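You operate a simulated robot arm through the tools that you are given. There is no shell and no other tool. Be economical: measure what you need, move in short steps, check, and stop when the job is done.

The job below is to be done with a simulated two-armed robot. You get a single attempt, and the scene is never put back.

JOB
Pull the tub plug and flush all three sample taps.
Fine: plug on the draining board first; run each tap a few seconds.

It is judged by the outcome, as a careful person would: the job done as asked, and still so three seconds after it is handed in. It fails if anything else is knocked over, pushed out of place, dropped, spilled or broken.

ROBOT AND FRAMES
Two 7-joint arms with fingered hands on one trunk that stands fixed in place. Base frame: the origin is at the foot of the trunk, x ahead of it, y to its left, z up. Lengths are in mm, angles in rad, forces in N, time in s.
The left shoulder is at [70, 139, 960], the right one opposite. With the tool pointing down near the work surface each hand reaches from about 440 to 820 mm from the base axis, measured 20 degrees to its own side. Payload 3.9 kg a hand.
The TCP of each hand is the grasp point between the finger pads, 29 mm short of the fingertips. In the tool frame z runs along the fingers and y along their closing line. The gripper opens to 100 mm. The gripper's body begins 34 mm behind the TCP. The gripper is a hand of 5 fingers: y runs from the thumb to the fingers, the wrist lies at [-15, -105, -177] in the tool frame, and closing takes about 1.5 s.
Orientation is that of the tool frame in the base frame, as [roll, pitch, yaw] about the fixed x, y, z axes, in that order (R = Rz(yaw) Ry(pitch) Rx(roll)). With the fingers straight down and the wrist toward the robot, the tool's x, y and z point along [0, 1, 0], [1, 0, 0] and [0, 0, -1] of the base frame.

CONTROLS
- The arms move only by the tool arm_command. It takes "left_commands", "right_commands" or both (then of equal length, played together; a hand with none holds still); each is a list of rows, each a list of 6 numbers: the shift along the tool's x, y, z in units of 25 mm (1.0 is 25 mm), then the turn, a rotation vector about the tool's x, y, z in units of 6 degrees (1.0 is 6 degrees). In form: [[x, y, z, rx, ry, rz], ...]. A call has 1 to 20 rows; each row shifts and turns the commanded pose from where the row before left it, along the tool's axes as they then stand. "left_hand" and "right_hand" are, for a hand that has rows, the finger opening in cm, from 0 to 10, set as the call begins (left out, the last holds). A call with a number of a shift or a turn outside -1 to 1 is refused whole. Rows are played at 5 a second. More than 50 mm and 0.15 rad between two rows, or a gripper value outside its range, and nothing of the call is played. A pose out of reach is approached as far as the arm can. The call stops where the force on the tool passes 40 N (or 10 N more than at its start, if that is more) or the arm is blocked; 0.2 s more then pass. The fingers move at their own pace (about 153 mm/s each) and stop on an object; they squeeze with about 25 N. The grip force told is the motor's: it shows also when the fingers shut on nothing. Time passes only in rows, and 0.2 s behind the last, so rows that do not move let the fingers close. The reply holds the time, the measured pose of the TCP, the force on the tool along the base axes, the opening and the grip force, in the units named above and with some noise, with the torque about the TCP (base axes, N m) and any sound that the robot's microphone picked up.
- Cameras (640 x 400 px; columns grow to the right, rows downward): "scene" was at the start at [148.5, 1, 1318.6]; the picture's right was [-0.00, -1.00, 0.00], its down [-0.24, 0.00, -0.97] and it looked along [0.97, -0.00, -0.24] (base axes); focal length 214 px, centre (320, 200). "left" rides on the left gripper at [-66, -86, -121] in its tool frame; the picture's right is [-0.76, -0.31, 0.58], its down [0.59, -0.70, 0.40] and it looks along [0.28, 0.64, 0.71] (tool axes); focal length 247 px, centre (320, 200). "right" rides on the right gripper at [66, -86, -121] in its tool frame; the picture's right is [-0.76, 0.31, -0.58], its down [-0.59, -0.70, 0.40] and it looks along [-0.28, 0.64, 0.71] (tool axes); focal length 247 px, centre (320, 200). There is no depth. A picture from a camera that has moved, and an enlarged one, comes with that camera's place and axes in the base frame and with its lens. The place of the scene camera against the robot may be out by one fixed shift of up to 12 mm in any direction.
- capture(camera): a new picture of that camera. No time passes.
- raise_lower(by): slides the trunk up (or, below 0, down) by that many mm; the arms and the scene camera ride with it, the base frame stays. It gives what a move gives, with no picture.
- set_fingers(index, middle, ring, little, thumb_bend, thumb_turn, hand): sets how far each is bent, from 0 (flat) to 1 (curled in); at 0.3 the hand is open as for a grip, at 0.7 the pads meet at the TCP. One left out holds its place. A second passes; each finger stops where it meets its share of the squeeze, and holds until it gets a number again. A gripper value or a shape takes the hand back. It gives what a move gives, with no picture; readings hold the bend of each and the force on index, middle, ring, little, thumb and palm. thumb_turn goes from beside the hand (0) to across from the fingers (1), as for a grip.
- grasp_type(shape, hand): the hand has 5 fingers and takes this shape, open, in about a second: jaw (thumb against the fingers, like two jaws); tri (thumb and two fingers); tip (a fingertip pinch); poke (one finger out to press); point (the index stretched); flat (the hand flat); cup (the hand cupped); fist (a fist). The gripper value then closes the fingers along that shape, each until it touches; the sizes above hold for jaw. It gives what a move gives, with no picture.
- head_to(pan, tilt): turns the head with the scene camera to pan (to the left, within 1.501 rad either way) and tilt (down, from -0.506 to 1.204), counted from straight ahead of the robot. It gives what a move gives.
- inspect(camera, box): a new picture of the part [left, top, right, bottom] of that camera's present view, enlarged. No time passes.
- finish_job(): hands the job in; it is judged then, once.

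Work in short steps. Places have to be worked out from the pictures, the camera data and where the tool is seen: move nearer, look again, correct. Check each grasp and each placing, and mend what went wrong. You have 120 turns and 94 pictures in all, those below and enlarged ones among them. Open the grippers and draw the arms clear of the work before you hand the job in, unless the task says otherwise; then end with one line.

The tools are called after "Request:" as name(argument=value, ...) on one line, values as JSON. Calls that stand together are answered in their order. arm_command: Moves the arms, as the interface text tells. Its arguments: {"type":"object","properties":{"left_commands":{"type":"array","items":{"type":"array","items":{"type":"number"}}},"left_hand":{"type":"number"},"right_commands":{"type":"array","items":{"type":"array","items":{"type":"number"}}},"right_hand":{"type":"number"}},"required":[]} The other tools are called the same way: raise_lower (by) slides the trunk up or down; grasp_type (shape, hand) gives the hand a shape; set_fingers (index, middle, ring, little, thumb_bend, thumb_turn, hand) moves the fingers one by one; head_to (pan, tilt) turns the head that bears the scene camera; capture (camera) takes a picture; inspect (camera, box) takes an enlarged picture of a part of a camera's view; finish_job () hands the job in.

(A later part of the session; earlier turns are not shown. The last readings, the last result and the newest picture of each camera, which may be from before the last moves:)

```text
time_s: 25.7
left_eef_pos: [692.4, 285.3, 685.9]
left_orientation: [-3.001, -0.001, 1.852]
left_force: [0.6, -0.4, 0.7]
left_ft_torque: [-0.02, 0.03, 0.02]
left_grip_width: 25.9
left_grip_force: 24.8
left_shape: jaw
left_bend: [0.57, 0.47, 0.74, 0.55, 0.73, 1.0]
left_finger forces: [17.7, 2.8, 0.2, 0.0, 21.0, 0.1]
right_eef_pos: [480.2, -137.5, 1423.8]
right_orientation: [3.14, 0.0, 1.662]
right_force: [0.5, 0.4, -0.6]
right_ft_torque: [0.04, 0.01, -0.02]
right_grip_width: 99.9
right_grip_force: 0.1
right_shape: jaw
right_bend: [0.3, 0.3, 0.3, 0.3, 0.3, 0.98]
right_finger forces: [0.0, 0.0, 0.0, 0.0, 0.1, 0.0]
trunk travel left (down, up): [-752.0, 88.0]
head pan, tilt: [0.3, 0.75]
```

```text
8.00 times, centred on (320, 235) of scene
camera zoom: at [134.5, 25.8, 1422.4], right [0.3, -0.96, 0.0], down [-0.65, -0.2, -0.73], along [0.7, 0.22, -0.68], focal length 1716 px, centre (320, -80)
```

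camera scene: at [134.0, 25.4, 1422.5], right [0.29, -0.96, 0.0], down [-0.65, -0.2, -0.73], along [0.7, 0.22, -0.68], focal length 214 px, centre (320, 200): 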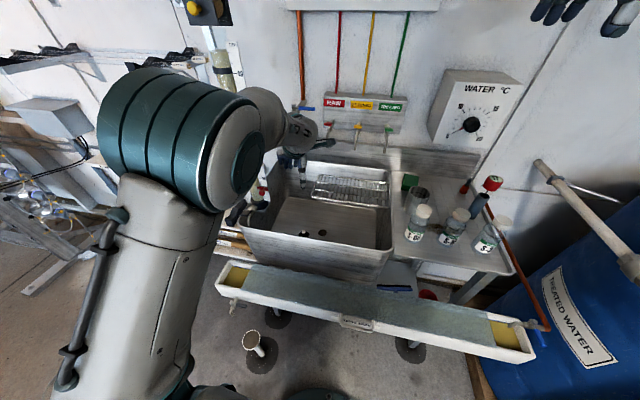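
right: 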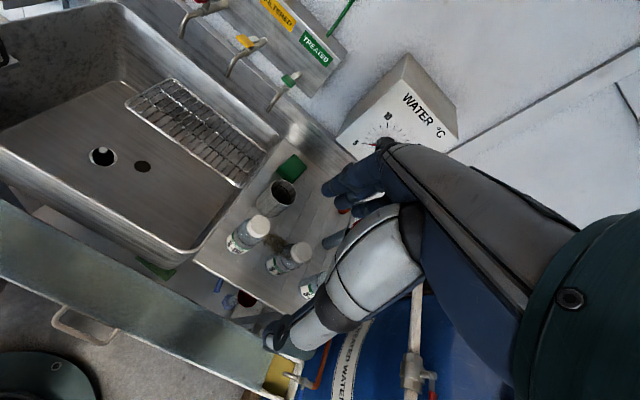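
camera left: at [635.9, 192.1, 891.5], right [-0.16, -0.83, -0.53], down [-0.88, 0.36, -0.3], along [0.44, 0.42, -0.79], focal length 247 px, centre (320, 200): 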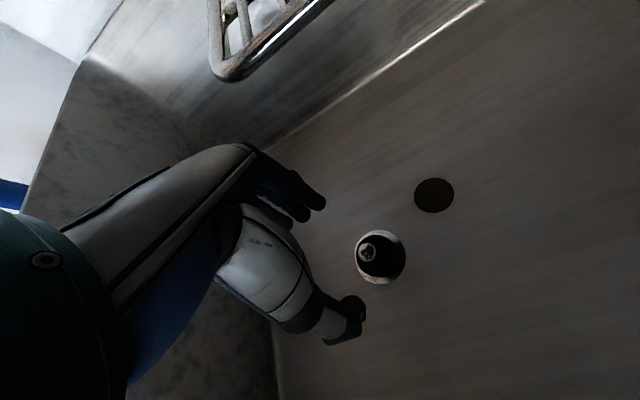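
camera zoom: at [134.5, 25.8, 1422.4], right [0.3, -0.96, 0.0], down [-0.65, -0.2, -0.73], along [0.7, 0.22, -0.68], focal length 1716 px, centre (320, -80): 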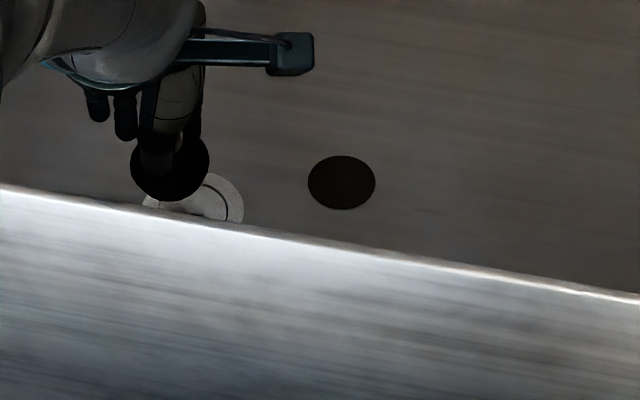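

The plug is out and held by its knob. I lift it straight up to z≈1080 (above the 1014 mm bottle tops), drawing back from the taps, while the right hand moves aside to make room for crossing.

Request:
arm_command(left_commands=[[0, -0.14, -0.95, 0, 0, 0], [0, -0.14, -0.95, 0, 0, 0], [0, -0.14, -0.95, 0, 0, 0], [0, -0.14, -0.95, 0, 0, 0], [0, -0.14, -0.95, 0, 0, 0], [0, -0.14, -0.95, 0, 0, 0], [0, -0.14, -0.95, 0, 0, 0], [0, -0.14, -0.95, 0, 0, 0], [0, -0.14, -0.95, 0, 0, 0], [0, -0.14, -0.95, 0, 0, 0], [0, -0.14, -0.95, 0, 0, 0], [0, -0.14, -0.95, 0, 0, 0], [0, -0.5, -0.9, 0, 0, 0], [0, -0.5, -0.9, 0, 0, 0], [0, -0.5, -0.9, 0, 0, 0], [0, -0.5, -0.9, 0, 0, 0]], right_commands=[[-0.6, 0, 0, 0, 0, 0], [-0.6, 0, 0, 0, 0, 0], [-0.6, 0, 0, 0, 0, 0], [-0.6, 0, 0, 0, 0, 0], [-0.6, 0, 0, 0, 0, 0], [-0.6, 0, 0, 0, 0, 0], [-0.6, 0, 0, 0, 0, 0], [-0.6, 0, 0, 0, 0, 0], [-0.6, 0, 0, 0, 0, 0], [-0.6, 0, 0, 0, 0, 0], [-0.6, 0, 0, 0, 0, 0], [-0.6, 0, 0, 0, 0, 0], [-0.6, 0, 0, 0, 0, 0], [-0.6, 0, 0, 0, 0, 0], [-0.6, 0, 0, 0, 0, 0], [-0.6, 0, 0, 0, 0, 0]])

Request:
head_to(pan=-0.1, tilt=0.75)

Request:
capture(camera="scene")

Request:
capture(camera="left")

```text
time_s: 29.1
left_eef_pos: [656.7, 274.4, 1071.6]
left_orientation: [-3.001, 0.0, 1.849]
left_force: [0.0, -0.3, 0.4]
left_ft_torque: [-0.01, -0.01, 0.03]
left_grip_width: 25.6
left_grip_force: 25.3
left_shape: jaw
left_bend: [0.57, 0.47, 0.74, 0.55, 0.73, 1.0]
left_finger forces: [17.7, 2.7, 0.1, 0.0, 20.2, 0.0]
right_eef_pos: [501.1, -377.2, 1423.9]
right_orientation: [-3.141, -0.001, 1.665]
right_force: [-0.4, 0.4, 0.2]
right_ft_torque: [-0.02, 0.0, 0.04]
right_grip_width: 99.6
right_grip_force: 0.1
right_shape: jaw
right_bend: [0.3, 0.3, 0.3, 0.3, 0.3, 0.98]
right_finger forces: [0.1, 0.0, 0.0, 0.1, 0.0, 0.0]
trunk travel left (down, up): [-752.0, 88.0]
head pan, tilt: [0.3, 0.75]
```

```text
time_s: 30.0
left_eef_pos: [657.5, 275.2, 1071.1]
left_orientation: [-3.003, 0.002, 1.849]
left_force: [-0.3, -0.1, -0.6]
left_ft_torque: [0.01, -0.02, -0.03]
left_grip_width: 25.6
left_grip_force: 25.3
left_shape: jaw
left_bend: [0.57, 0.47, 0.74, 0.55, 0.73, 1.0]
left_finger forces: [17.7, 2.7, 0.1, 0.0, 20.3, 0.0]
right_eef_pos: [501.7, -375.6, 1424.3]
right_orientation: [-3.141, 0.0, 1.663]
right_force: [-0.8, 0.3, 0.3]
right_ft_torque: [0.0, 0.02, 0.0]
right_grip_width: 99.8
right_grip_force: 0.1
right_shape: jaw
right_bend: [0.3, 0.3, 0.3, 0.3, 0.3, 0.98]
right_finger forces: [0.0, 0.0, 0.1, 0.1, 0.0, 0.0]
trunk travel left (down, up): [-752.0, 88.0]
head pan, tilt: [-0.099, 0.75]
```

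```text
62 pictures are left
camera scene: at [137.8, -6.8, 1422.4], right [-0.1, -1.0, 0.0], down [-0.68, 0.07, -0.73], along [0.73, -0.07, -0.68], focal length 214 px, centre (320, 200)
```

scene: 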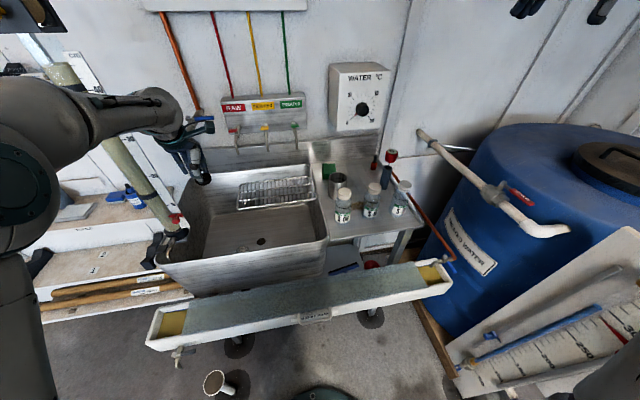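

```text
61 pictures are left
camera left: at [610.0, 193.7, 1203.0], right [-0.16, -0.83, -0.53], down [-0.88, 0.36, -0.3], along [0.44, 0.42, -0.8], focal length 247 px, centre (320, 200)
```

left: 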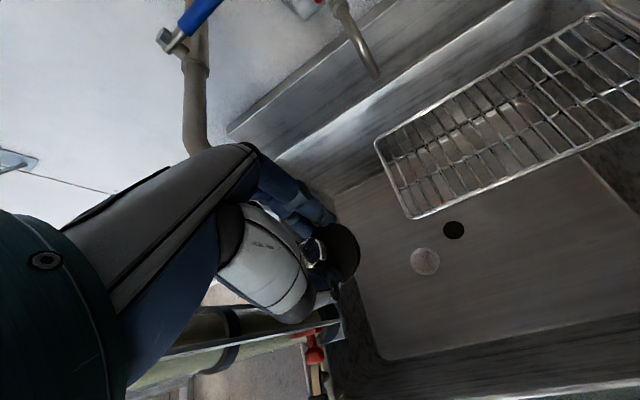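

Plug held, drain open. Now I level the hand, shift right, yaw it toward the board and cross to about [650,-150,1100].

Request:
arm_command(left_commands=[[-0.96, -0.28, 0, -0.66, 0, 0], [-0.96, -0.28, 0, -0.67, 0, 0], [-0.96, -0.28, 0, 0, 0, 0], [-0.96, -0.28, 0, 0, 0, 0], [-0.96, -0.28, 0, 0, 0, 0], [-0.96, -0.28, 0, 0, 0, 0], [0, 0, -0.2, 0, 0, 0.85], [0, 0, -0.2, 0, 0, 0.85], [0, 0, -0.2, 0, 0, 0.85], [0, 0, -0.2, 0, 0, 0.85], [0, 0, -0.2, 0, 0, 0.85], [0, 0, -0.2, 0, 0, 0.85], [-0.97, 0.234, 0, 0, 0, 0], [-0.97, 0.234, 0, 0, 0, 0], [-0.97, 0.234, 0, 0, 0, 0], [-0.97, 0.234, 0, 0, 0, 0], [-0.97, 0.234, 0, 0, 0, 0]])

Request:
capture(camera="scene")

Request:
capture(camera="left")

```text
time_s: 33.6
left_eef_pos: [654.4, -2.4, 1104.2]
left_orientation: [3.141, -0.001, 1.317]
left_force: [-0.4, 0.4, 0.0]
left_ft_torque: [0.0, -0.03, 0.0]
left_grip_width: 25.6
left_grip_force: 25.7
left_shape: jaw
left_bend: [0.58, 0.47, 0.74, 0.55, 0.73, 1.0]
left_finger forces: [17.7, 2.7, 0.0, 0.1, 20.1, 0.0]
right_eef_pos: [501.8, -378.1, 1424.4]
right_orientation: [3.141, 0.0, 1.663]
right_force: [0.2, 0.5, 0.2]
right_ft_torque: [0.05, 0.02, 0.01]
right_grip_width: 99.9
right_grip_force: 0.1
right_shape: jaw
right_bend: [0.3, 0.3, 0.3, 0.3, 0.3, 0.98]
right_finger forces: [0.1, 0.0, 0.1, 0.0, 0.0, 0.0]
trunk travel left (down, up): [-752.0, 88.0]
head pan, tilt: [-0.099, 0.75]
```

```text
60 pictures are left
camera scene: at [137.9, -8.2, 1422.4], right [-0.1, -0.99, 0.0], down [-0.68, 0.07, -0.73], along [0.73, -0.07, -0.68], focal length 214 px, centre (320, 200)
```

scene: 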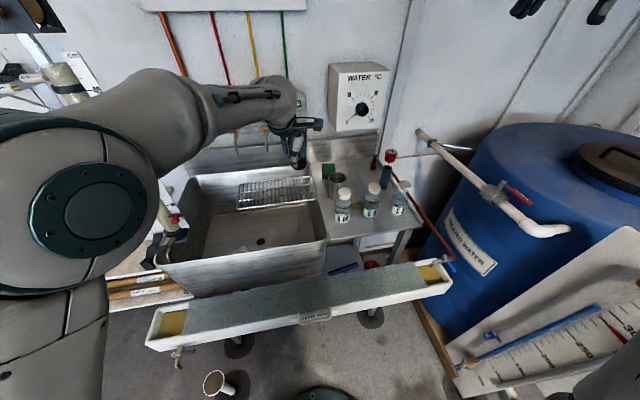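

```text
59 pictures are left
camera left: at [555.4, -44.3, 1225.6], right [-0.49, -0.66, -0.58], down [-0.53, 0.75, -0.4], along [0.69, 0.11, -0.71], focal length 247 px, centre (320, 200)
```

left: 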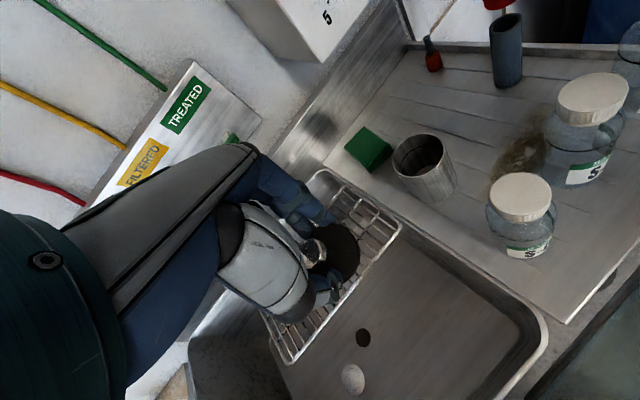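

Board layout confirmed: cup [726,-130], bottles at [605,-127], [622,-225]. Free spot ≈[738,-228]; I move over it at safe height.

Request:
arm_command(left_commands=[[-0.88, 0.613, 0, 0, 0, 0], [-0.88, 0.613, 0, 0, 0, 0], [-0.88, 0.613, 0, 0, 0, 0], [-0.88, 0.613, 0, 0, 0, 0], [-0.88, 0.613, 0, 0, 0, 0], [-0.88, 0.613, 0, 0, 0, 0], [-0.88, 0.613, 0, 0, 0, 0], [-0.88, 0.613, 0, 0, 0, 0], [-0.88, 0.613, 0, 0, 0, 0]])

Request:
capture(camera="left")

Request:
inspect(camera="scene", box=[240, 60, 440, 260])

```text
time_s: 35.6
left_eef_pos: [674.9, -149.0, 1102.2]
left_orientation: [-3.139, 0.006, 1.326]
left_force: [0.2, 0.2, -0.6]
left_ft_torque: [0.02, -0.01, 0.01]
left_grip_width: 25.3
left_grip_force: 24.8
left_shape: jaw
left_bend: [0.58, 0.47, 0.74, 0.55, 0.73, 1.0]
left_finger forces: [17.6, 2.9, 0.1, 0.0, 20.1, 0.0]
left hand out of reach, approached as far as the arm can: row 5, 6, 7, 8, 9
right_eef_pos: [501.1, -376.8, 1423.0]
right_orientation: [-3.14, 0.001, 1.664]
right_force: [-0.3, 0.3, -0.5]
right_ft_torque: [0.01, -0.01, 0.01]
right_grip_width: 99.7
right_grip_force: 0.1
right_shape: jaw
right_bend: [0.3, 0.3, 0.3, 0.3, 0.3, 0.98]
right_finger forces: [0.0, 0.0, 0.0, 0.0, 0.0, 0.0]
trunk travel left (down, up): [-752.0, 88.0]
head pan, tilt: [-0.099, 0.75]
```

```text
58 pictures are left
camera left: at [576.9, -191.1, 1224.7], right [-0.48, -0.66, -0.57], down [-0.54, 0.74, -0.4], along [0.69, 0.12, -0.72], focal length 247 px, centre (320, 200)
```

left: 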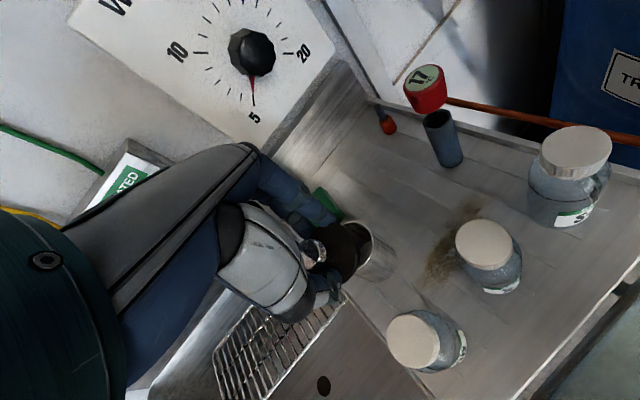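

```text
2.00 times, centred on (340, 160) of scene
camera zoom: at [138.0, -6.9, 1422.4], right [-0.1, -1.0, 0.0], down [-0.68, 0.07, -0.73], along [0.73, -0.07, -0.68], focal length 429 px, centre (280, 280)
```

zoom: 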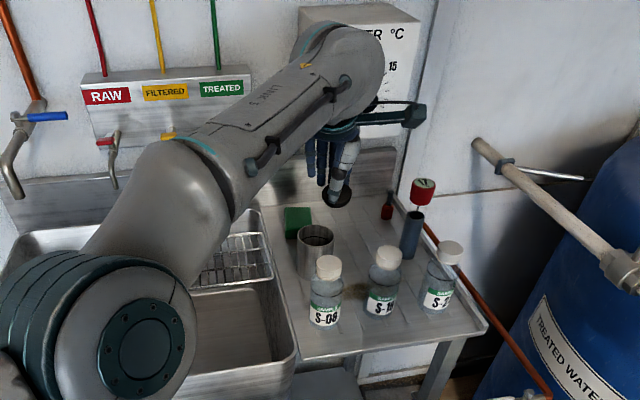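

The left arm can't reach the free spot on the board. Plan: set the plug down on the open front part of the tub floor near [620,70], and let the right hand carry it over. I back the left hand off first.

Request:
arm_command(left_commands=[[0.88, -0.613, 0, 0, 0, 0], [0.88, -0.613, 0, 0, 0, 0], [0.88, -0.613, 0, 0, 0, 0], [0.88, -0.613, 0, 0, 0, 0], [0.88, -0.613, 0, 0, 0, 0], [0.88, -0.613, 0, 0, 0, 0], [0, 0, 0, 0, 0, 0]])

Request:
inspect(camera="scene", box=[140, 150, 340, 310])

```text
time_s: 37.2
left_eef_pos: [616.8, -3.7, 1104.1]
left_orientation: [3.141, -0.001, 1.316]
left_force: [-0.2, 0.4, -0.7]
left_ft_torque: [-0.01, 0.01, -0.02]
left_grip_width: 25.5
left_grip_force: 25.2
left_shape: jaw
left_bend: [0.58, 0.47, 0.74, 0.55, 0.73, 1.0]
left_finger forces: [17.6, 2.9, 0.1, 0.1, 20.0, 0.0]
right_eef_pos: [501.3, -378.3, 1424.1]
right_orientation: [-3.141, 0.0, 1.662]
right_force: [0.2, -0.7, -0.6]
right_ft_torque: [0.04, -0.01, 0.01]
right_grip_width: 100.2
right_grip_force: 0.1
right_shape: jaw
right_bend: [0.3, 0.3, 0.3, 0.3, 0.3, 0.98]
right_finger forces: [0.0, 0.1, 0.1, 0.0, 0.1, 0.0]
trunk travel left (down, up): [-752.0, 88.0]
head pan, tilt: [-0.099, 0.75]
```

```text
2.50 times, centred on (240, 230) of scene
camera zoom: at [138.0, -7.6, 1422.4], right [-0.1, -1.0, 0.0], down [-0.68, 0.07, -0.73], along [0.73, -0.07, -0.68], focal length 536 px, centre (520, 125)
```

zoom: 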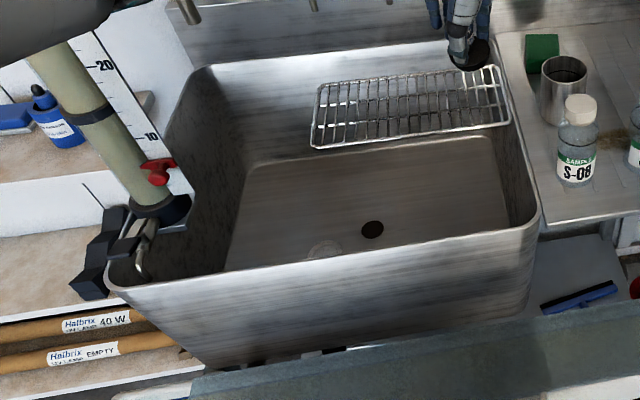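

Left is at [617,-4,1104]. I turn the wrist straight, move over [638,70,1000] and tilt 18° so that the wrist will clear the front rim (x≈515).

Request:
arm_command(left_commands=[[0, 0, 0, 0, 0, -0.83], [0, 0, 0, 0, 0, -0.83], [0, 0, 0, 0, 0, -0.83], [0, 0, 0, 0, 0, -0.83], [0.72, 0.27, 1, 0, 0, 0], [0.72, 0.27, 1, 0, 0, 0], [0.72, 0.27, 1, 0, 0, 0], [0.72, 0.27, 1, 0, 0, 0], [0, 0, 0, 1, 0, 0], [0, 0, 0, 1, 0, 0], [0, 0, 0, 1, 0, 0]])

Request:
inspect(camera="scene", box=[140, 80, 380, 280])

Request:
capture(camera="left")

```text
time_s: 39.6
left_eef_pos: [635.5, 70.5, 1003.4]
left_orientation: [-2.825, -0.001, 1.663]
left_force: [-1.4, 0.3, -1.5]
left_ft_torque: [-0.03, 0.03, -0.01]
left_grip_width: 25.1
left_grip_force: 25.0
left_shape: jaw
left_bend: [0.58, 0.47, 0.74, 0.55, 0.73, 1.0]
left_finger forces: [17.7, 2.7, 0.0, 0.0, 19.9, 0.0]
right_eef_pos: [503.0, -376.2, 1423.1]
right_orientation: [-3.142, 0.002, 1.662]
right_force: [-0.3, -0.4, 0.0]
right_ft_torque: [-0.02, 0.03, -0.02]
right_grip_width: 99.6
right_grip_force: 0.0
right_shape: jaw
right_bend: [0.3, 0.3, 0.3, 0.3, 0.3, 0.98]
right_finger forces: [0.0, 0.0, 0.0, 0.0, 0.1, 0.0]
trunk travel left (down, up): [-752.0, 88.0]
head pan, tilt: [-0.099, 0.75]
```

```text
2.00 times, centred on (260, 180) of scene
camera zoom: at [138.7, -6.6, 1422.3], right [-0.1, -1.0, 0.0], down [-0.68, 0.07, -0.73], along [0.73, -0.07, -0.68], focal length 429 px, centre (440, 240)
```

zoom: 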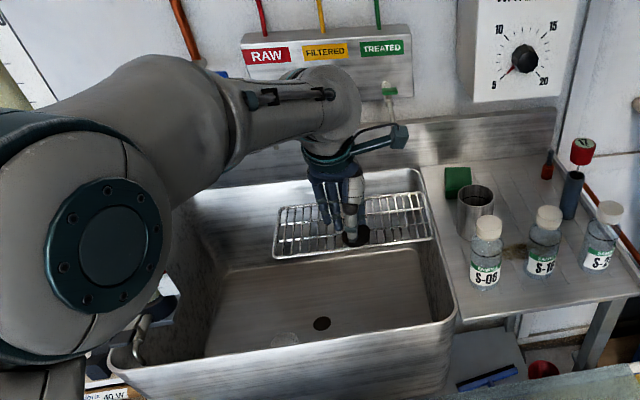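

```text
54 pictures are left
camera left: at [598.5, 1.3, 1145.5], right [-0.4, -0.8, -0.45], down [-0.84, 0.51, -0.16], along [0.36, 0.32, -0.88], focal length 247 px, centre (320, 200)
```

left: 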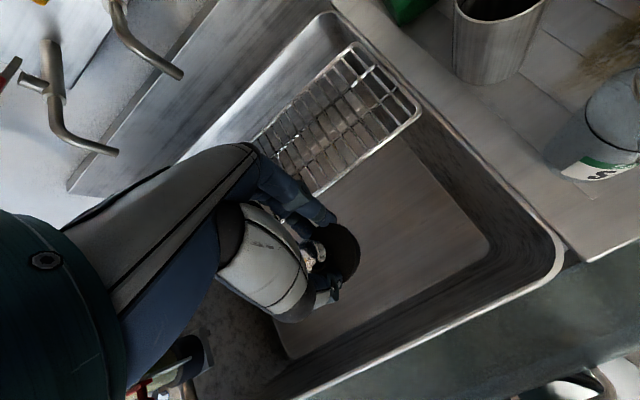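

Inner front wall ≈x 548, rack edge x 707, so the slot is narrow. I tilt to 24°, back off to x≈608 and descend partway, then look.

Request:
arm_command(left_commands=[[0, 0, 0, 1, 0, 0], [0, -0.99, 0.44, 0, 0, 0], [0, 0.412, 0.924, 0, 0, 0], [0, 0.412, 0.924, 0, 0, 0], [0, 0.412, 0.924, 0, 0, 0], [0, 0.412, 0.924, 0, 0, 0], [0, 0.412, 0.924, 0, 0, 0], [0, 0.412, 0.924, 0, 0, 0]])

Request:
inspect(camera="scene", box=[140, 80, 380, 280])

Request:
capture(camera="left")

```text
time_s: 41.4
left_eef_pos: [611.3, 65.3, 852.7]
left_orientation: [-2.723, 0.002, 1.663]
left_force: [0.2, 0.0, -0.5]
left_ft_torque: [0.01, 0.0, 0.0]
left_grip_width: 25.4
left_grip_force: 24.9
left_shape: jaw
left_bend: [0.58, 0.47, 0.74, 0.55, 0.73, 1.0]
left_finger forces: [17.8, 2.7, 0.0, 0.0, 19.8, 0.1]
right_eef_pos: [503.6, -376.3, 1424.1]
right_orientation: [-3.141, 0.001, 1.665]
right_force: [0.5, 0.3, 0.2]
right_ft_torque: [0.0, 0.01, 0.0]
right_grip_width: 99.9
right_grip_force: 0.0
right_shape: jaw
right_bend: [0.3, 0.3, 0.3, 0.3, 0.3, 0.98]
right_finger forces: [0.0, 0.0, 0.0, 0.0, 0.1, 0.1]
trunk travel left (down, up): [-752.0, 88.0]
head pan, tilt: [-0.099, 0.75]
```

```text
2.00 times, centred on (260, 180) of scene
camera zoom: at [138.3, -7.1, 1422.4], right [-0.1, -1.0, 0.0], down [-0.68, 0.07, -0.73], along [0.73, -0.07, -0.68], focal length 429 px, centre (440, 240)
```

zoom: 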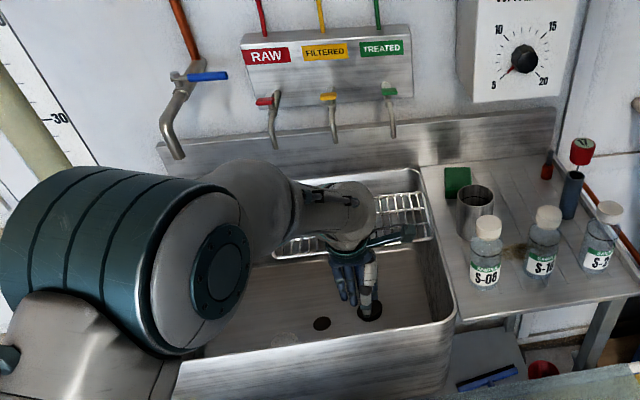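

```text
52 pictures are left
camera left: at [587.8, -1.9, 998.4], right [-0.44, -0.8, -0.4], down [-0.86, 0.51, -0.08], along [0.27, 0.31, -0.91], focal length 247 px, centre (320, 200)
```

left: 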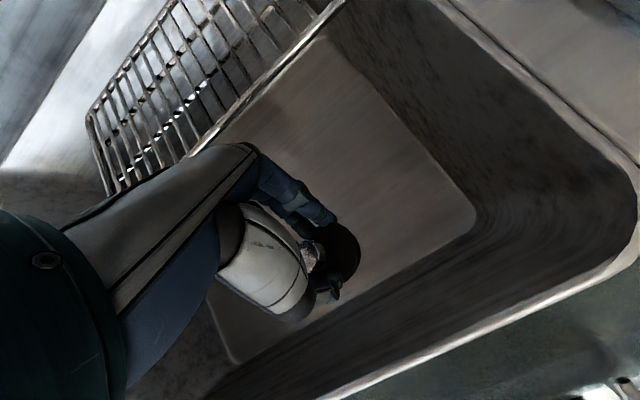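

Clear so far. Continue down to z≈727.

Request:
arm_command(left_commands=[[0, 0.412, 0.924, 0, 0, 0], [0, 0.412, 0.924, 0, 0, 0], [0, 0.412, 0.924, 0, 0, 0], [0, 0.412, 0.924, 0, 0, 0], [0, 0.412, 0.924, 0, 0, 0]])

Request:
inspect(camera="scene", box=[140, 80, 380, 280])

Request:
capture(camera="left")

```text
time_s: 42.6
left_eef_pos: [611.3, 65.5, 726.5]
left_orientation: [-2.724, -0.001, 1.663]
left_force: [0.0, -0.3, -0.8]
left_ft_torque: [0.02, -0.03, -0.01]
left_grip_width: 25.4
left_grip_force: 25.0
left_shape: jaw
left_bend: [0.58, 0.47, 0.74, 0.55, 0.73, 1.0]
left_finger forces: [17.7, 2.6, 0.0, 0.0, 19.7, 0.1]
right_eef_pos: [502.7, -377.6, 1424.0]
right_orientation: [3.141, 0.001, 1.665]
right_force: [0.6, -0.7, 0.3]
right_ft_torque: [-0.02, -0.01, 0.04]
right_grip_width: 99.8
right_grip_force: 0.0
right_shape: jaw
right_bend: [0.3, 0.3, 0.3, 0.3, 0.3, 0.98]
right_finger forces: [0.1, 0.0, 0.0, 0.1, 0.0, 0.0]
trunk travel left (down, up): [-752.0, 88.0]
head pan, tilt: [-0.099, 0.75]
```

```text
2.00 times, centred on (260, 180) of scene
camera zoom: at [138.3, -7.0, 1422.4], right [-0.1, -1.0, 0.0], down [-0.68, 0.07, -0.73], along [0.73, -0.07, -0.68], focal length 429 px, centre (440, 240)
```

zoom: 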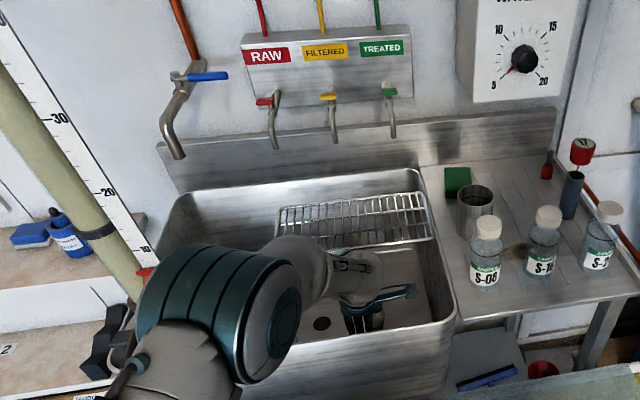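

```text
50 pictures are left
camera left: at [588.2, -1.0, 872.6], right [-0.44, -0.8, -0.4], down [-0.86, 0.51, -0.08], along [0.27, 0.31, -0.91], focal length 247 px, centre (320, 200)
```

left: 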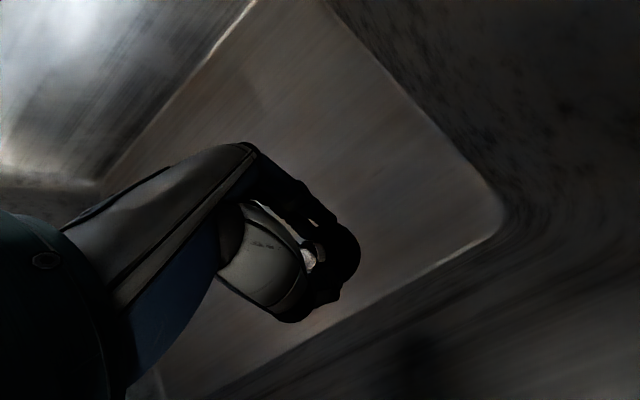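

No contact so far. Diagonal down-and-forward to about z 665.

Request:
arm_command(left_commands=[[0, 0.5, 0.62, 0, 0, 0], [0, 0.5, 0.62, 0, 0, 0], [0, 0.5, 0.62, 0, 0, 0], [0, 0, 0, 0, 0, 0]])

Request:
capture(camera="left")

Request:
inspect(camera="scene", box=[160, 140, 340, 280])

```text
time_s: 43.6
left_eef_pos: [624.2, 68.2, 670.1]
left_orientation: [-2.724, -0.001, 1.664]
left_force: [0.5, 0.5, -0.2]
left_ft_torque: [0.01, -0.01, 0.01]
left_grip_width: 25.4
left_grip_force: 24.8
left_shape: jaw
left_bend: [0.58, 0.47, 0.74, 0.55, 0.73, 1.0]
left_finger forces: [17.6, 2.5, 0.1, 0.0, 19.8, 0.0]
right_eef_pos: [502.4, -377.5, 1423.6]
right_orientation: [-3.14, -0.001, 1.663]
right_force: [0.2, -0.8, 0.1]
right_ft_torque: [0.05, 0.0, 0.01]
right_grip_width: 99.9
right_grip_force: 0.2
right_shape: jaw
right_bend: [0.3, 0.3, 0.3, 0.3, 0.3, 0.98]
right_finger forces: [0.0, 0.0, 0.0, 0.0, 0.0, 0.0]
trunk travel left (down, up): [-752.0, 88.0]
head pan, tilt: [-0.099, 0.75]
```

```text
49 pictures are left
camera left: at [601.7, 0.4, 815.1], right [-0.44, -0.8, -0.4], down [-0.86, 0.51, -0.08], along [0.27, 0.31, -0.91], focal length 247 px, centre (320, 200)
```

left: 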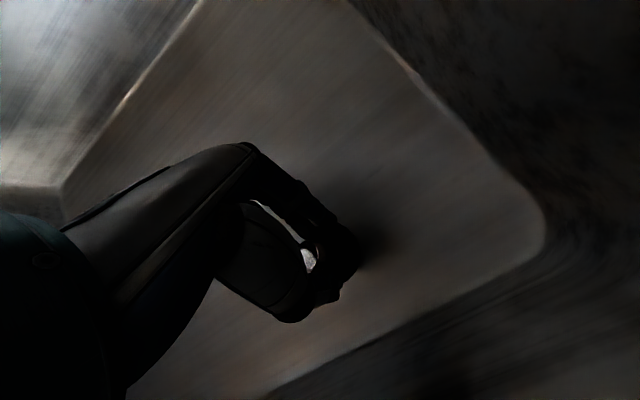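

```text
2.86 times, centred on (250, 210) of scene
camera zoom: at [137.6, -7.2, 1422.5], right [-0.1, -1.0, 0.0], down [-0.68, 0.07, -0.73], along [0.73, -0.07, -0.68], focal length 613 px, centre (520, 171)
```

zoom: 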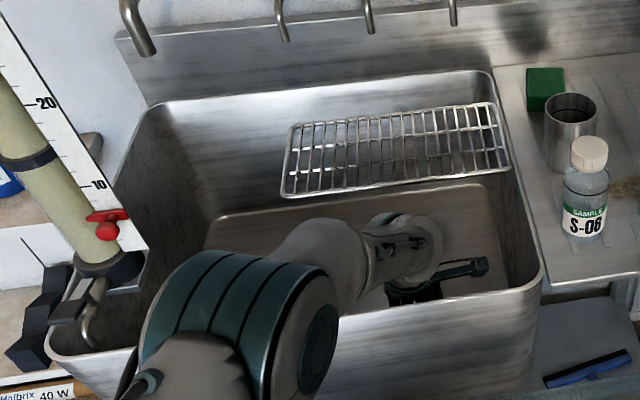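

Close to the floor; small downward steps watching the force.

Request:
arm_command(left_commands=[[0, 0.065, 0.146, 0, 0, 0], [0, 0.065, 0.146, 0, 0, 0], [0, 0, 0, 0, 0, 0]])

Request:
arm_command(left_commands=[[0, 0.05, 0.11, 0, 0, 0], [0, 0, 0, 0, 0, 0]])

```text
time_s: 44.4
left_eef_pos: [625.5, 68.1, 661.4]
left_orientation: [-2.723, 0.0, 1.663]
left_force: [0.1, -0.5, -0.3]
left_ft_torque: [0.0, 0.0, -0.05]
left_grip_width: 25.1
left_grip_force: 25.3
left_shape: jaw
left_bend: [0.58, 0.47, 0.74, 0.55, 0.73, 1.0]
left_finger forces: [17.7, 2.5, 0.1, 0.1, 19.7, 0.1]
right_eef_pos: [502.1, -376.6, 1423.2]
right_orientation: [-3.141, 0.0, 1.665]
right_force: [0.5, 0.1, -0.7]
right_ft_torque: [0.03, 0.0, 0.0]
right_grip_width: 99.9
right_grip_force: 0.1
right_shape: jaw
right_bend: [0.3, 0.3, 0.3, 0.3, 0.3, 0.98]
right_finger forces: [0.0, 0.0, 0.0, 0.1, 0.1, 0.0]
trunk travel left (down, up): [-752.0, 88.0]
head pan, tilt: [-0.099, 0.75]
```

```text
time_s: 45.0
left_eef_pos: [625.7, 69.4, 658.9]
left_orientation: [-2.726, -0.001, 1.663]
left_force: [-0.1, -0.4, 1.1]
left_ft_torque: [0.01, 0.0, -0.01]
left_grip_width: 25.1
left_grip_force: 25.1
left_shape: jaw
left_bend: [0.58, 0.47, 0.74, 0.55, 0.73, 1.0]
left_finger forces: [17.8, 2.5, 0.1, 0.1, 19.7, 0.1]
right_eef_pos: [501.4, -377.1, 1423.8]
right_orientation: [3.141, -0.001, 1.664]
right_force: [-0.4, -0.4, 0.1]
right_ft_torque: [0.01, -0.03, 0.0]
right_grip_width: 99.8
right_grip_force: 0.0
right_shape: jaw
right_bend: [0.3, 0.3, 0.3, 0.3, 0.3, 0.98]
right_finger forces: [0.0, 0.0, 0.0, 0.0, 0.0, 0.0]
trunk travel left (down, up): [-752.0, 88.0]
head pan, tilt: [-0.099, 0.75]
```

Still no load; a few more small steps.

Request:
arm_command(left_commands=[[0, 0.05, 0.11, 0, 0, 0], [0, 0, 0, 0, 0, 0]])

Request:
arm_command(left_commands=[[0, 0.05, 0.11, 0, 0, 0], [0, 0, 0, 0, 0, 0]])

Request:
arm_command(left_commands=[[0, 0.05, 0.11, 0, 0, 0], [0, 0, 0, 0, 0, 0]])

```text
time_s: 45.6
left_eef_pos: [625.7, 69.9, 654.4]
left_orientation: [-2.721, -0.001, 1.662]
left_force: [0.2, -0.2, -0.8]
left_ft_torque: [0.03, 0.01, -0.02]
left_grip_width: 25.3
left_grip_force: 24.7
left_shape: jaw
left_bend: [0.58, 0.47, 0.74, 0.55, 0.73, 1.0]
left_finger forces: [17.8, 2.6, 0.0, 0.0, 19.7, 0.0]
right_eef_pos: [502.8, -377.6, 1424.8]
right_orientation: [-3.141, 0.001, 1.663]
right_force: [-0.5, -1.0, 0.0]
right_ft_torque: [-0.01, 0.01, 0.0]
right_grip_width: 100.0
right_grip_force: 0.1
right_shape: jaw
right_bend: [0.3, 0.3, 0.3, 0.3, 0.3, 0.98]
right_finger forces: [0.0, 0.0, 0.1, 0.0, 0.0, 0.0]
trunk travel left (down, up): [-752.0, 88.0]
head pan, tilt: [-0.099, 0.75]
```

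```text
time_s: 46.2
left_eef_pos: [627.9, 67.3, 653.0]
left_orientation: [-2.728, 0.0, 1.663]
left_force: [0.5, -2.0, 5.6]
left_ft_torque: [-0.03, -0.05, 0.01]
left_grip_width: 24.7
left_grip_force: 24.9
left_shape: jaw
left_bend: [0.59, 0.48, 0.74, 0.55, 0.53, 1.0]
left_finger forces: [20.7, 2.8, 0.0, 0.0, 21.2, 0.1]
right_eef_pos: [500.5, -377.4, 1424.1]
right_orientation: [3.139, 0.0, 1.664]
right_force: [-0.4, 0.4, -0.3]
right_ft_torque: [0.02, 0.02, -0.02]
right_grip_width: 99.8
right_grip_force: 0.0
right_shape: jaw
right_bend: [0.3, 0.3, 0.3, 0.3, 0.3, 0.98]
right_finger forces: [0.0, 0.0, 0.0, 0.1, 0.0, 0.0]
trunk travel left (down, up): [-752.0, 88.0]
head pan, tilt: [-0.099, 0.75]
```

```text
time_s: 46.8
left_eef_pos: [627.9, 69.0, 650.8]
left_orientation: [-2.729, 0.002, 1.666]
left_force: [4.4, -1.3, 16.9]
left_ft_torque: [-0.07, -0.31, 0.01]
left_grip_width: 24.6
left_grip_force: 25.4
left_shape: jaw
left_bend: [0.59, 0.48, 0.74, 0.55, 0.54, 1.0]
left_finger forces: [32.8, 2.4, 0.0, 0.1, 22.0, 0.0]
right_eef_pos: [499.1, -377.3, 1426.0]
right_orientation: [3.139, -0.001, 1.665]
right_force: [-0.1, 0.1, -0.1]
right_ft_torque: [-0.02, 0.04, 0.02]
right_grip_width: 100.0
right_grip_force: 0.1
right_shape: jaw
right_bend: [0.3, 0.3, 0.3, 0.3, 0.3, 0.98]
right_finger forces: [0.1, 0.0, 0.0, 0.0, 0.1, 0.0]
trunk travel left (down, up): [-752.0, 88.0]
head pan, tilt: [-0.099, 0.75]
```

Contact made. I open the hand and rise straight up, then back along the entry path.

Request:
arm_command(left_commands=[[0, 0, 0, 0, 0, 0], [0, 0, 0, 0, 0, 0], [0, 0, 0, 0, 0, 0], [0, 0, 0, 0, 0, 0], [0, -0.2, -0.45, 0, 0, 0], [0, -0.2, -0.45, 0, 0, 0], [0, -0.3, -0.45, 0, 0, 0], [0, -0.4, -0.6, 0, 0, 0], [0, -0.5, -0.62, 0, 0, 0], [0, -0.5, -0.62, 0, 0, 0]], left_hand=7)

Request:
capture(camera="left")

```text
time_s: 49.0
left_eef_pos: [609.6, 68.0, 742.4]
left_orientation: [-2.722, -0.002, 1.662]
left_force: [-0.5, -1.1, 0.5]
left_ft_torque: [-0.02, 0.02, -0.01]
left_grip_width: 69.6
left_grip_force: 0.1
left_shape: jaw
left_bend: [0.41, 0.36, 0.26, 0.41, 0.3, 0.99]
left_finger forces: [0.1, 0.0, 0.0, 0.0, 0.1, 0.0]
right_eef_pos: [501.1, -378.0, 1423.8]
right_orientation: [3.141, 0.001, 1.663]
right_force: [-0.2, 1.2, 0.0]
right_ft_torque: [-0.01, -0.03, 0.0]
right_grip_width: 99.9
right_grip_force: 0.1
right_shape: jaw
right_bend: [0.3, 0.3, 0.3, 0.3, 0.3, 0.98]
right_finger forces: [0.1, 0.0, 0.0, 0.1, 0.0, 0.0]
trunk travel left (down, up): [-752.0, 88.0]
head pan, tilt: [-0.099, 0.75]
```

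```text
47 pictures are left
camera left: at [586.9, 1.0, 888.5], right [-0.44, -0.8, -0.4], down [-0.86, 0.51, -0.08], along [0.27, 0.31, -0.91], focal length 247 px, centre (320, 200)
```

left: 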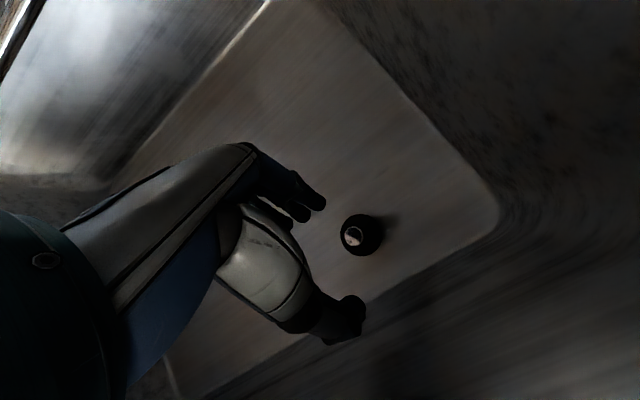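

The plug stands upright on the tub floor, knob ≈[607,69,648]. I withdraw the left hand up and away.

Request:
arm_command(left_commands=[[0, -0.407, -0.914, 0, 0, 0], [0, -0.407, -0.914, 0, 0, 0], [0, -0.407, -0.914, 0, 0, 0], [0, -0.407, -0.914, 0, 0, 0], [0, -0.407, -0.914, 0, 0, 0], [0, -0.407, -0.914, 0, 0, 0], [0, -0.407, -0.914, 0, 0, 0], [0, -0.407, -0.914, 0, 0, 0], [0, -0.407, -0.914, 0, 0, 0], [0, -0.407, -0.914, 0, 0, 0], [0, -0.407, -0.914, 0, 0, 0], [0, -0.407, -0.914, 0, 0, 0], [0.8, -0.5, -0.7, -1, 0, 0], [0.8, -0.5, -0.7, -1, 0, 0], [0.8, -0.5, -0.7, -1, 0, 0], [0.8, -0.3, -0.9, -1, 0, 0], [0.8, -0.3, -0.9, 0, 0, 0], [0.8, 0, -0.9, 0, 0, 0], [0.8, 0, -0.9, 0, 0, 0], [0.8, 0, -0.9, 0, 0, 0]])

Request:
capture(camera="scene")

```text
time_s: 53.2
left_eef_pos: [559.5, 222.4, 1211.0]
left_orientation: [3.139, 0.003, 1.664]
left_force: [0.7, 0.2, 0.0]
left_ft_torque: [0.03, 0.0, -0.04]
left_grip_width: 69.7
left_grip_force: 0.0
left_shape: jaw
left_bend: [0.41, 0.36, 0.26, 0.41, 0.3, 0.99]
left_finger forces: [0.0, 0.1, 0.0, 0.0, 0.0, 0.0]
left hand out of reach, approached as far as the arm can: row 16
right_eef_pos: [502.2, -375.0, 1424.6]
right_orientation: [3.141, -0.001, 1.663]
right_force: [-0.4, -0.6, 0.0]
right_ft_torque: [-0.02, 0.0, 0.02]
right_grip_width: 100.0
right_grip_force: 0.0
right_shape: jaw
right_bend: [0.3, 0.3, 0.3, 0.3, 0.3, 0.98]
right_finger forces: [0.1, 0.1, 0.0, 0.1, 0.1, 0.0]
trunk travel left (down, up): [-752.0, 88.0]
head pan, tilt: [-0.099, 0.75]
```

```text
46 pictures are left
camera scene: at [137.4, -5.7, 1422.5], right [-0.1, -1.0, 0.0], down [-0.68, 0.07, -0.73], along [0.73, -0.07, -0.68], focal length 214 px, centre (320, 200)
```

scene: 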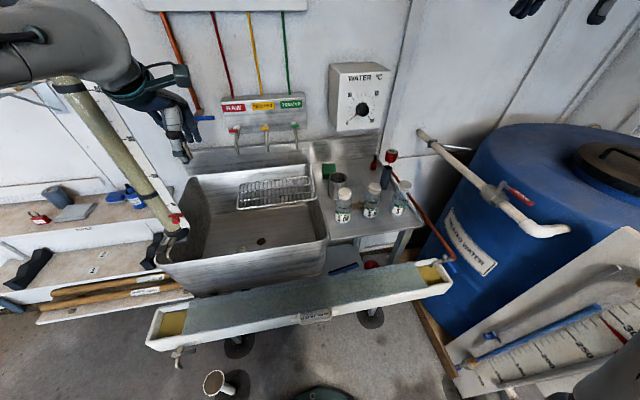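

The way is clear. Right hand moves over the tub front area toward [585,60,1000].

Request:
arm_command(right_commands=[[0, 0, 0, 0, 0, -0.78], [0.92, 0.35, 0.944, 0, 0, 0], [0.92, 0.35, 0.944, 0, 0, 0], [0.92, 0.35, 0.944, 0, 0, 0], [0.92, 0.35, 0.944, 0, 0, 0], [0.92, 0.35, 0.944, 0, 0, 0], [0.92, 0.35, 0.944, 0, 0, 0], [0.92, 0.35, 0.944, 0, 0, 0], [0.92, 0.35, 0.944, 0, 0, 0], [0.92, 0.35, 0.944, 0, 0, 0], [0.92, 0.35, 0.944, 0, 0, 0], [0.92, 0.35, 0.944, 0, 0, 0], [0.92, 0.35, 0.944, 0, 0, 0], [0.92, 0.35, 0.944, 0, 0, 0], [0.92, 0.35, 0.944, 0, 0, 0], [0.92, 0.35, 0.944, 0, 0, 0], [0.92, 0.35, 0.944, 0, 0, 0], [0.92, 0.35, 0.944, 0, 0, 0], [0.92, 0.35, 0.944, 0, 0, 0]], right_hand=7)

Request:
capture(camera="right")

Request:
capture(camera="scene")

```text
time_s: 57.2
left_eef_pos: [560.2, 221.2, 1211.1]
left_orientation: [-3.141, 0.002, 1.664]
left_force: [0.6, -0.1, 0.2]
left_ft_torque: [0.02, -0.01, 0.01]
left_grip_width: 69.8
left_grip_force: 0.0
left_shape: jaw
left_bend: [0.41, 0.36, 0.26, 0.41, 0.3, 0.99]
left_finger forces: [0.1, 0.0, 0.0, 0.1, 0.1, 0.1]
right_eef_pos: [589.5, 58.2, 1019.0]
right_orientation: [3.117, -0.034, 1.736]
right_force: [-0.2, -0.3, -0.7]
right_ft_torque: [0.02, -0.01, -0.01]
right_grip_width: 70.4
right_grip_force: 0.1
right_shape: jaw
right_bend: [0.41, 0.35, 0.26, 0.4, 0.3, 0.99]
right_finger forces: [0.0, 0.0, 0.0, 0.0, 0.1, 0.0]
trunk travel left (down, up): [-752.0, 88.0]
head pan, tilt: [-0.099, 0.75]
```

```text
45 pictures are left
camera right: at [490.8, 103.9, 1139.4], right [0.42, -0.72, 0.56], down [-0.59, -0.68, -0.44], along [0.69, -0.15, -0.71], focal length 247 px, centre (320, 200)
```

right: 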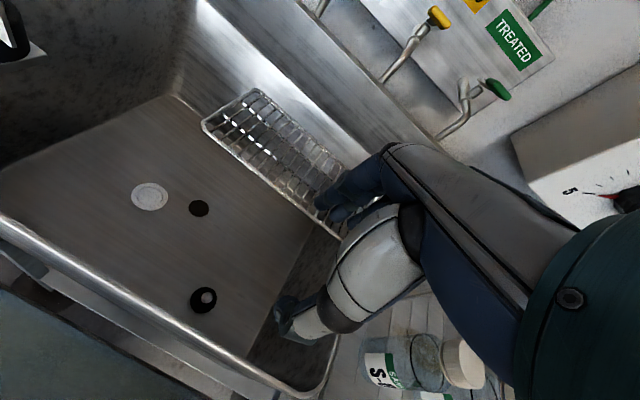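

```text
44 pictures are left
camera scene: at [137.9, -6.7, 1422.5], right [-0.1, -1.0, 0.0], down [-0.68, 0.07, -0.73], along [0.73, -0.07, -0.68], focal length 214 px, centre (320, 200)
```

scene: 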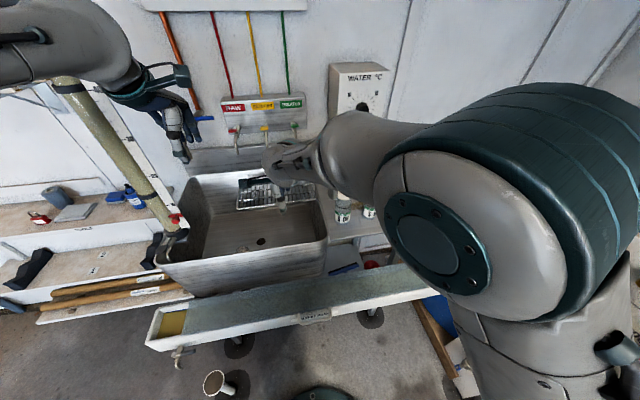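

The plug is clearly seen; knob confirmed ≈[608,67]. I tilt the right hand 25° and come down partway.

Request:
arm_command(right_commands=[[0, 0, 0, 0.83, 0, 0], [0, 0, 0, 0.83, 0, 0], [0, 0, 0, 0.83, 0, 0], [0, 0, 0, 0.83, 0, 0], [0, 0, 0, 0.83, 0, 0], [0.03, 0.482, 0.935, 0, 0, 0], [0.03, 0.482, 0.935, 0, 0, 0], [0.03, 0.482, 0.935, 0, 0, 0], [0.03, 0.482, 0.935, 0, 0, 0], [0.03, 0.482, 0.935, 0, 0, 0], [0.03, 0.482, 0.935, 0, 0, 0]])

Request:
capture(camera="right")

Request:
inspect(camera="scene", box=[140, 80, 440, 280])

```text
time_s: 59.6
left_eef_pos: [560.9, 220.6, 1211.2]
left_orientation: [-3.141, 0.002, 1.665]
left_force: [0.0, -0.5, -0.6]
left_ft_torque: [0.03, 0.01, -0.01]
left_grip_width: 69.8
left_grip_force: 0.1
left_shape: jaw
left_bend: [0.41, 0.36, 0.26, 0.41, 0.3, 0.99]
left_finger forces: [0.0, 0.0, 0.0, 0.0, 0.1, 0.0]
right_eef_pos: [592.1, 64.4, 840.0]
right_orientation: [-2.707, 0.002, 1.745]
right_force: [-0.1, -0.2, -0.9]
right_ft_torque: [-0.03, 0.01, 0.0]
right_grip_width: 70.2
right_grip_force: 0.2
right_shape: jaw
right_bend: [0.41, 0.35, 0.26, 0.4, 0.3, 0.99]
right_finger forces: [0.0, 0.0, 0.0, 0.1, 0.0, 0.0]
trunk travel left (down, up): [-752.0, 88.0]
head pan, tilt: [-0.099, 0.75]
```

```text
43 pictures are left
camera right: at [553.2, 122.9, 985.5], right [0.65, -0.65, 0.39], down [-0.69, -0.72, -0.06], along [0.33, -0.23, -0.92], focal length 247 px, centre (320, 200)
```

right: 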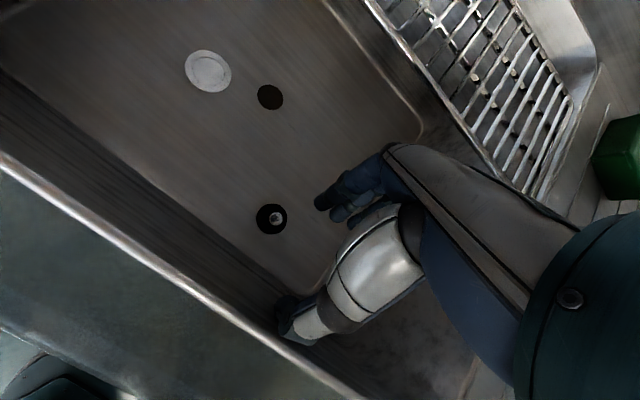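

```text
2.00 times, centred on (290, 180) of scene
camera zoom: at [138.4, -7.0, 1422.4], right [-0.1, -1.0, 0.0], down [-0.68, 0.07, -0.73], along [0.73, -0.07, -0.68], focal length 429 px, centre (380, 240)
```

zoom: 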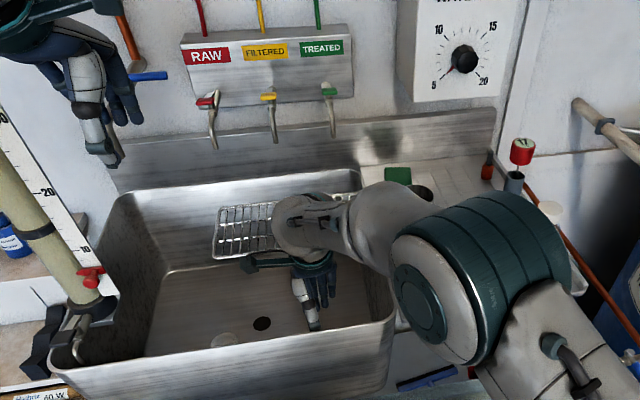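

Tracking well and clear. Continue to z≈690 over the knob.

Request:
arm_command(right_commands=[[0.035, 0.52, 0.915, 0, 0, 0], [0.035, 0.52, 0.915, 0, 0, 0], [0.035, 0.52, 0.915, 0, 0, 0], [0.035, 0.52, 0.915, 0, 0, 0], [-0.06, 0.68, 0.675, 0, 0, 0], [-0.06, 0.68, 0.675, 0, 0, 0], [0, 0, 0, 0, 0, 0]])

Request:
inspect(camera="right", box=[180, 120, 460, 360])

Request:
inspect(camera="scene", box=[140, 80, 440, 280])

```text
time_s: 61.2
left_eef_pos: [559.3, 221.0, 1212.1]
left_orientation: [3.14, 0.0, 1.664]
left_force: [-0.5, 0.7, 0.2]
left_ft_torque: [0.01, -0.02, -0.02]
left_grip_width: 69.6
left_grip_force: 0.0
left_shape: jaw
left_bend: [0.41, 0.36, 0.26, 0.41, 0.3, 0.99]
left_finger forces: [0.1, 0.0, 0.0, 0.0, 0.0, 0.0]
right_eef_pos: [614.9, 67.4, 689.8]
right_orientation: [-2.706, 0.0, 1.747]
right_force: [-0.7, 0.1, 0.2]
right_ft_torque: [-0.02, -0.03, 0.02]
right_grip_width: 69.9
right_grip_force: 0.1
right_shape: jaw
right_bend: [0.41, 0.35, 0.26, 0.4, 0.3, 0.99]
right_finger forces: [0.0, 0.0, 0.0, 0.1, 0.0, 0.0]
trunk travel left (down, up): [-752.0, 88.0]
head pan, tilt: [-0.099, 0.75]
```

```text
1.67 times, centred on (320, 240) of right
camera zoom: at [577.3, 126.2, 836.3], right [0.64, -0.65, 0.39], down [-0.69, -0.72, -0.07], along [0.33, -0.23, -0.92], focal length 412 px, centre (320, 133)
```

zoom: 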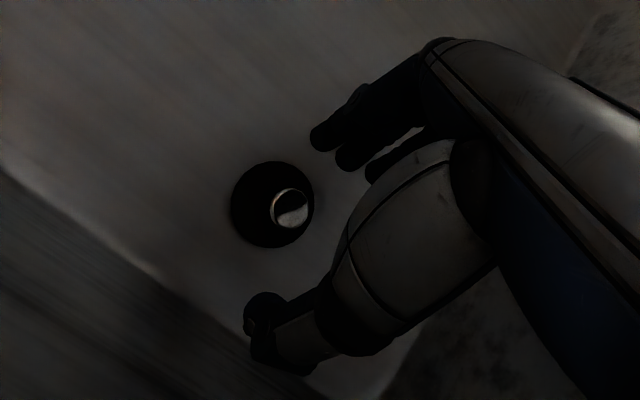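

```text
2.00 times, centred on (290, 180) of scene
camera zoom: at [137.1, -7.0, 1422.5], right [-0.1, -1.0, 0.0], down [-0.68, 0.07, -0.73], along [0.73, -0.07, -0.68], focal length 429 px, centre (380, 240)
```

zoom: 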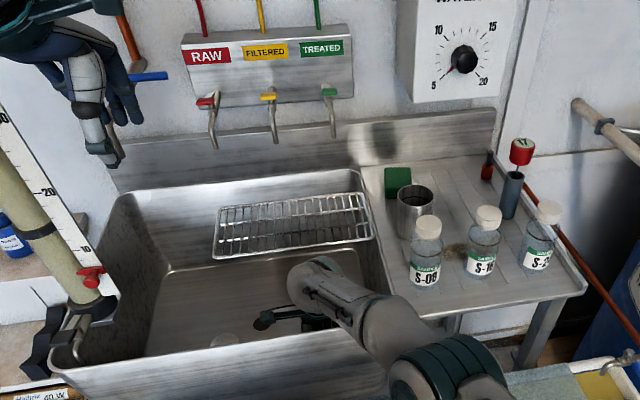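

Knob ≈[607,67]; straight down 31 mm puts it between the finger ends.

Request:
arm_command(right_commands=[[0.02, 0.2, 0.42, 0, 0, 0], [0.02, 0.2, 0.42, 0, 0, 0], [0, 0.12, 0.28, 0, 0, 0], [0, 0, 0, 0, 0, 0]])

Request:
inspect(camera="right", box=[220, 160, 420, 310])

```text
time_s: 62.2
left_eef_pos: [558.8, 220.1, 1212.7]
left_orientation: [3.139, 0.0, 1.665]
left_force: [0.9, 0.0, -0.8]
left_ft_torque: [0.03, 0.01, -0.02]
left_grip_width: 69.6
left_grip_force: 0.0
left_shape: jaw
left_bend: [0.41, 0.36, 0.26, 0.41, 0.3, 0.99]
left_finger forces: [0.1, 0.0, 0.1, 0.2, 0.1, 0.1]
right_eef_pos: [610.5, 60.9, 667.7]
right_orientation: [-2.716, 0.001, 1.745]
right_force: [-0.2, 0.8, 0.5]
right_ft_torque: [0.01, -0.01, 0.01]
right_grip_width: 70.2
right_grip_force: 0.0
right_shape: jaw
right_bend: [0.41, 0.35, 0.26, 0.4, 0.3, 0.99]
right_finger forces: [0.0, 0.0, 0.1, 0.0, 0.0, 0.1]
right hand out of reach, approached as far as the arm can: row 1, 2
trunk travel left (down, up): [-752.0, 88.0]
head pan, tilt: [-0.099, 0.75]
```

```text
2.67 times, centred on (320, 235) of right
camera zoom: at [572.4, 121.0, 812.1], right [0.64, -0.66, 0.4], down [-0.69, -0.72, -0.07], along [0.33, -0.23, -0.91], focal length 659 px, centre (320, 107)
```

zoom: 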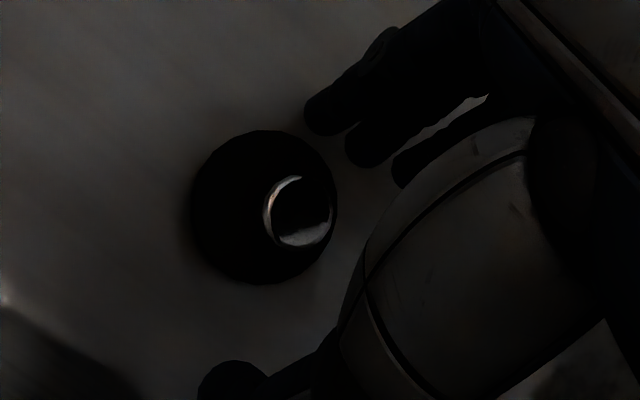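

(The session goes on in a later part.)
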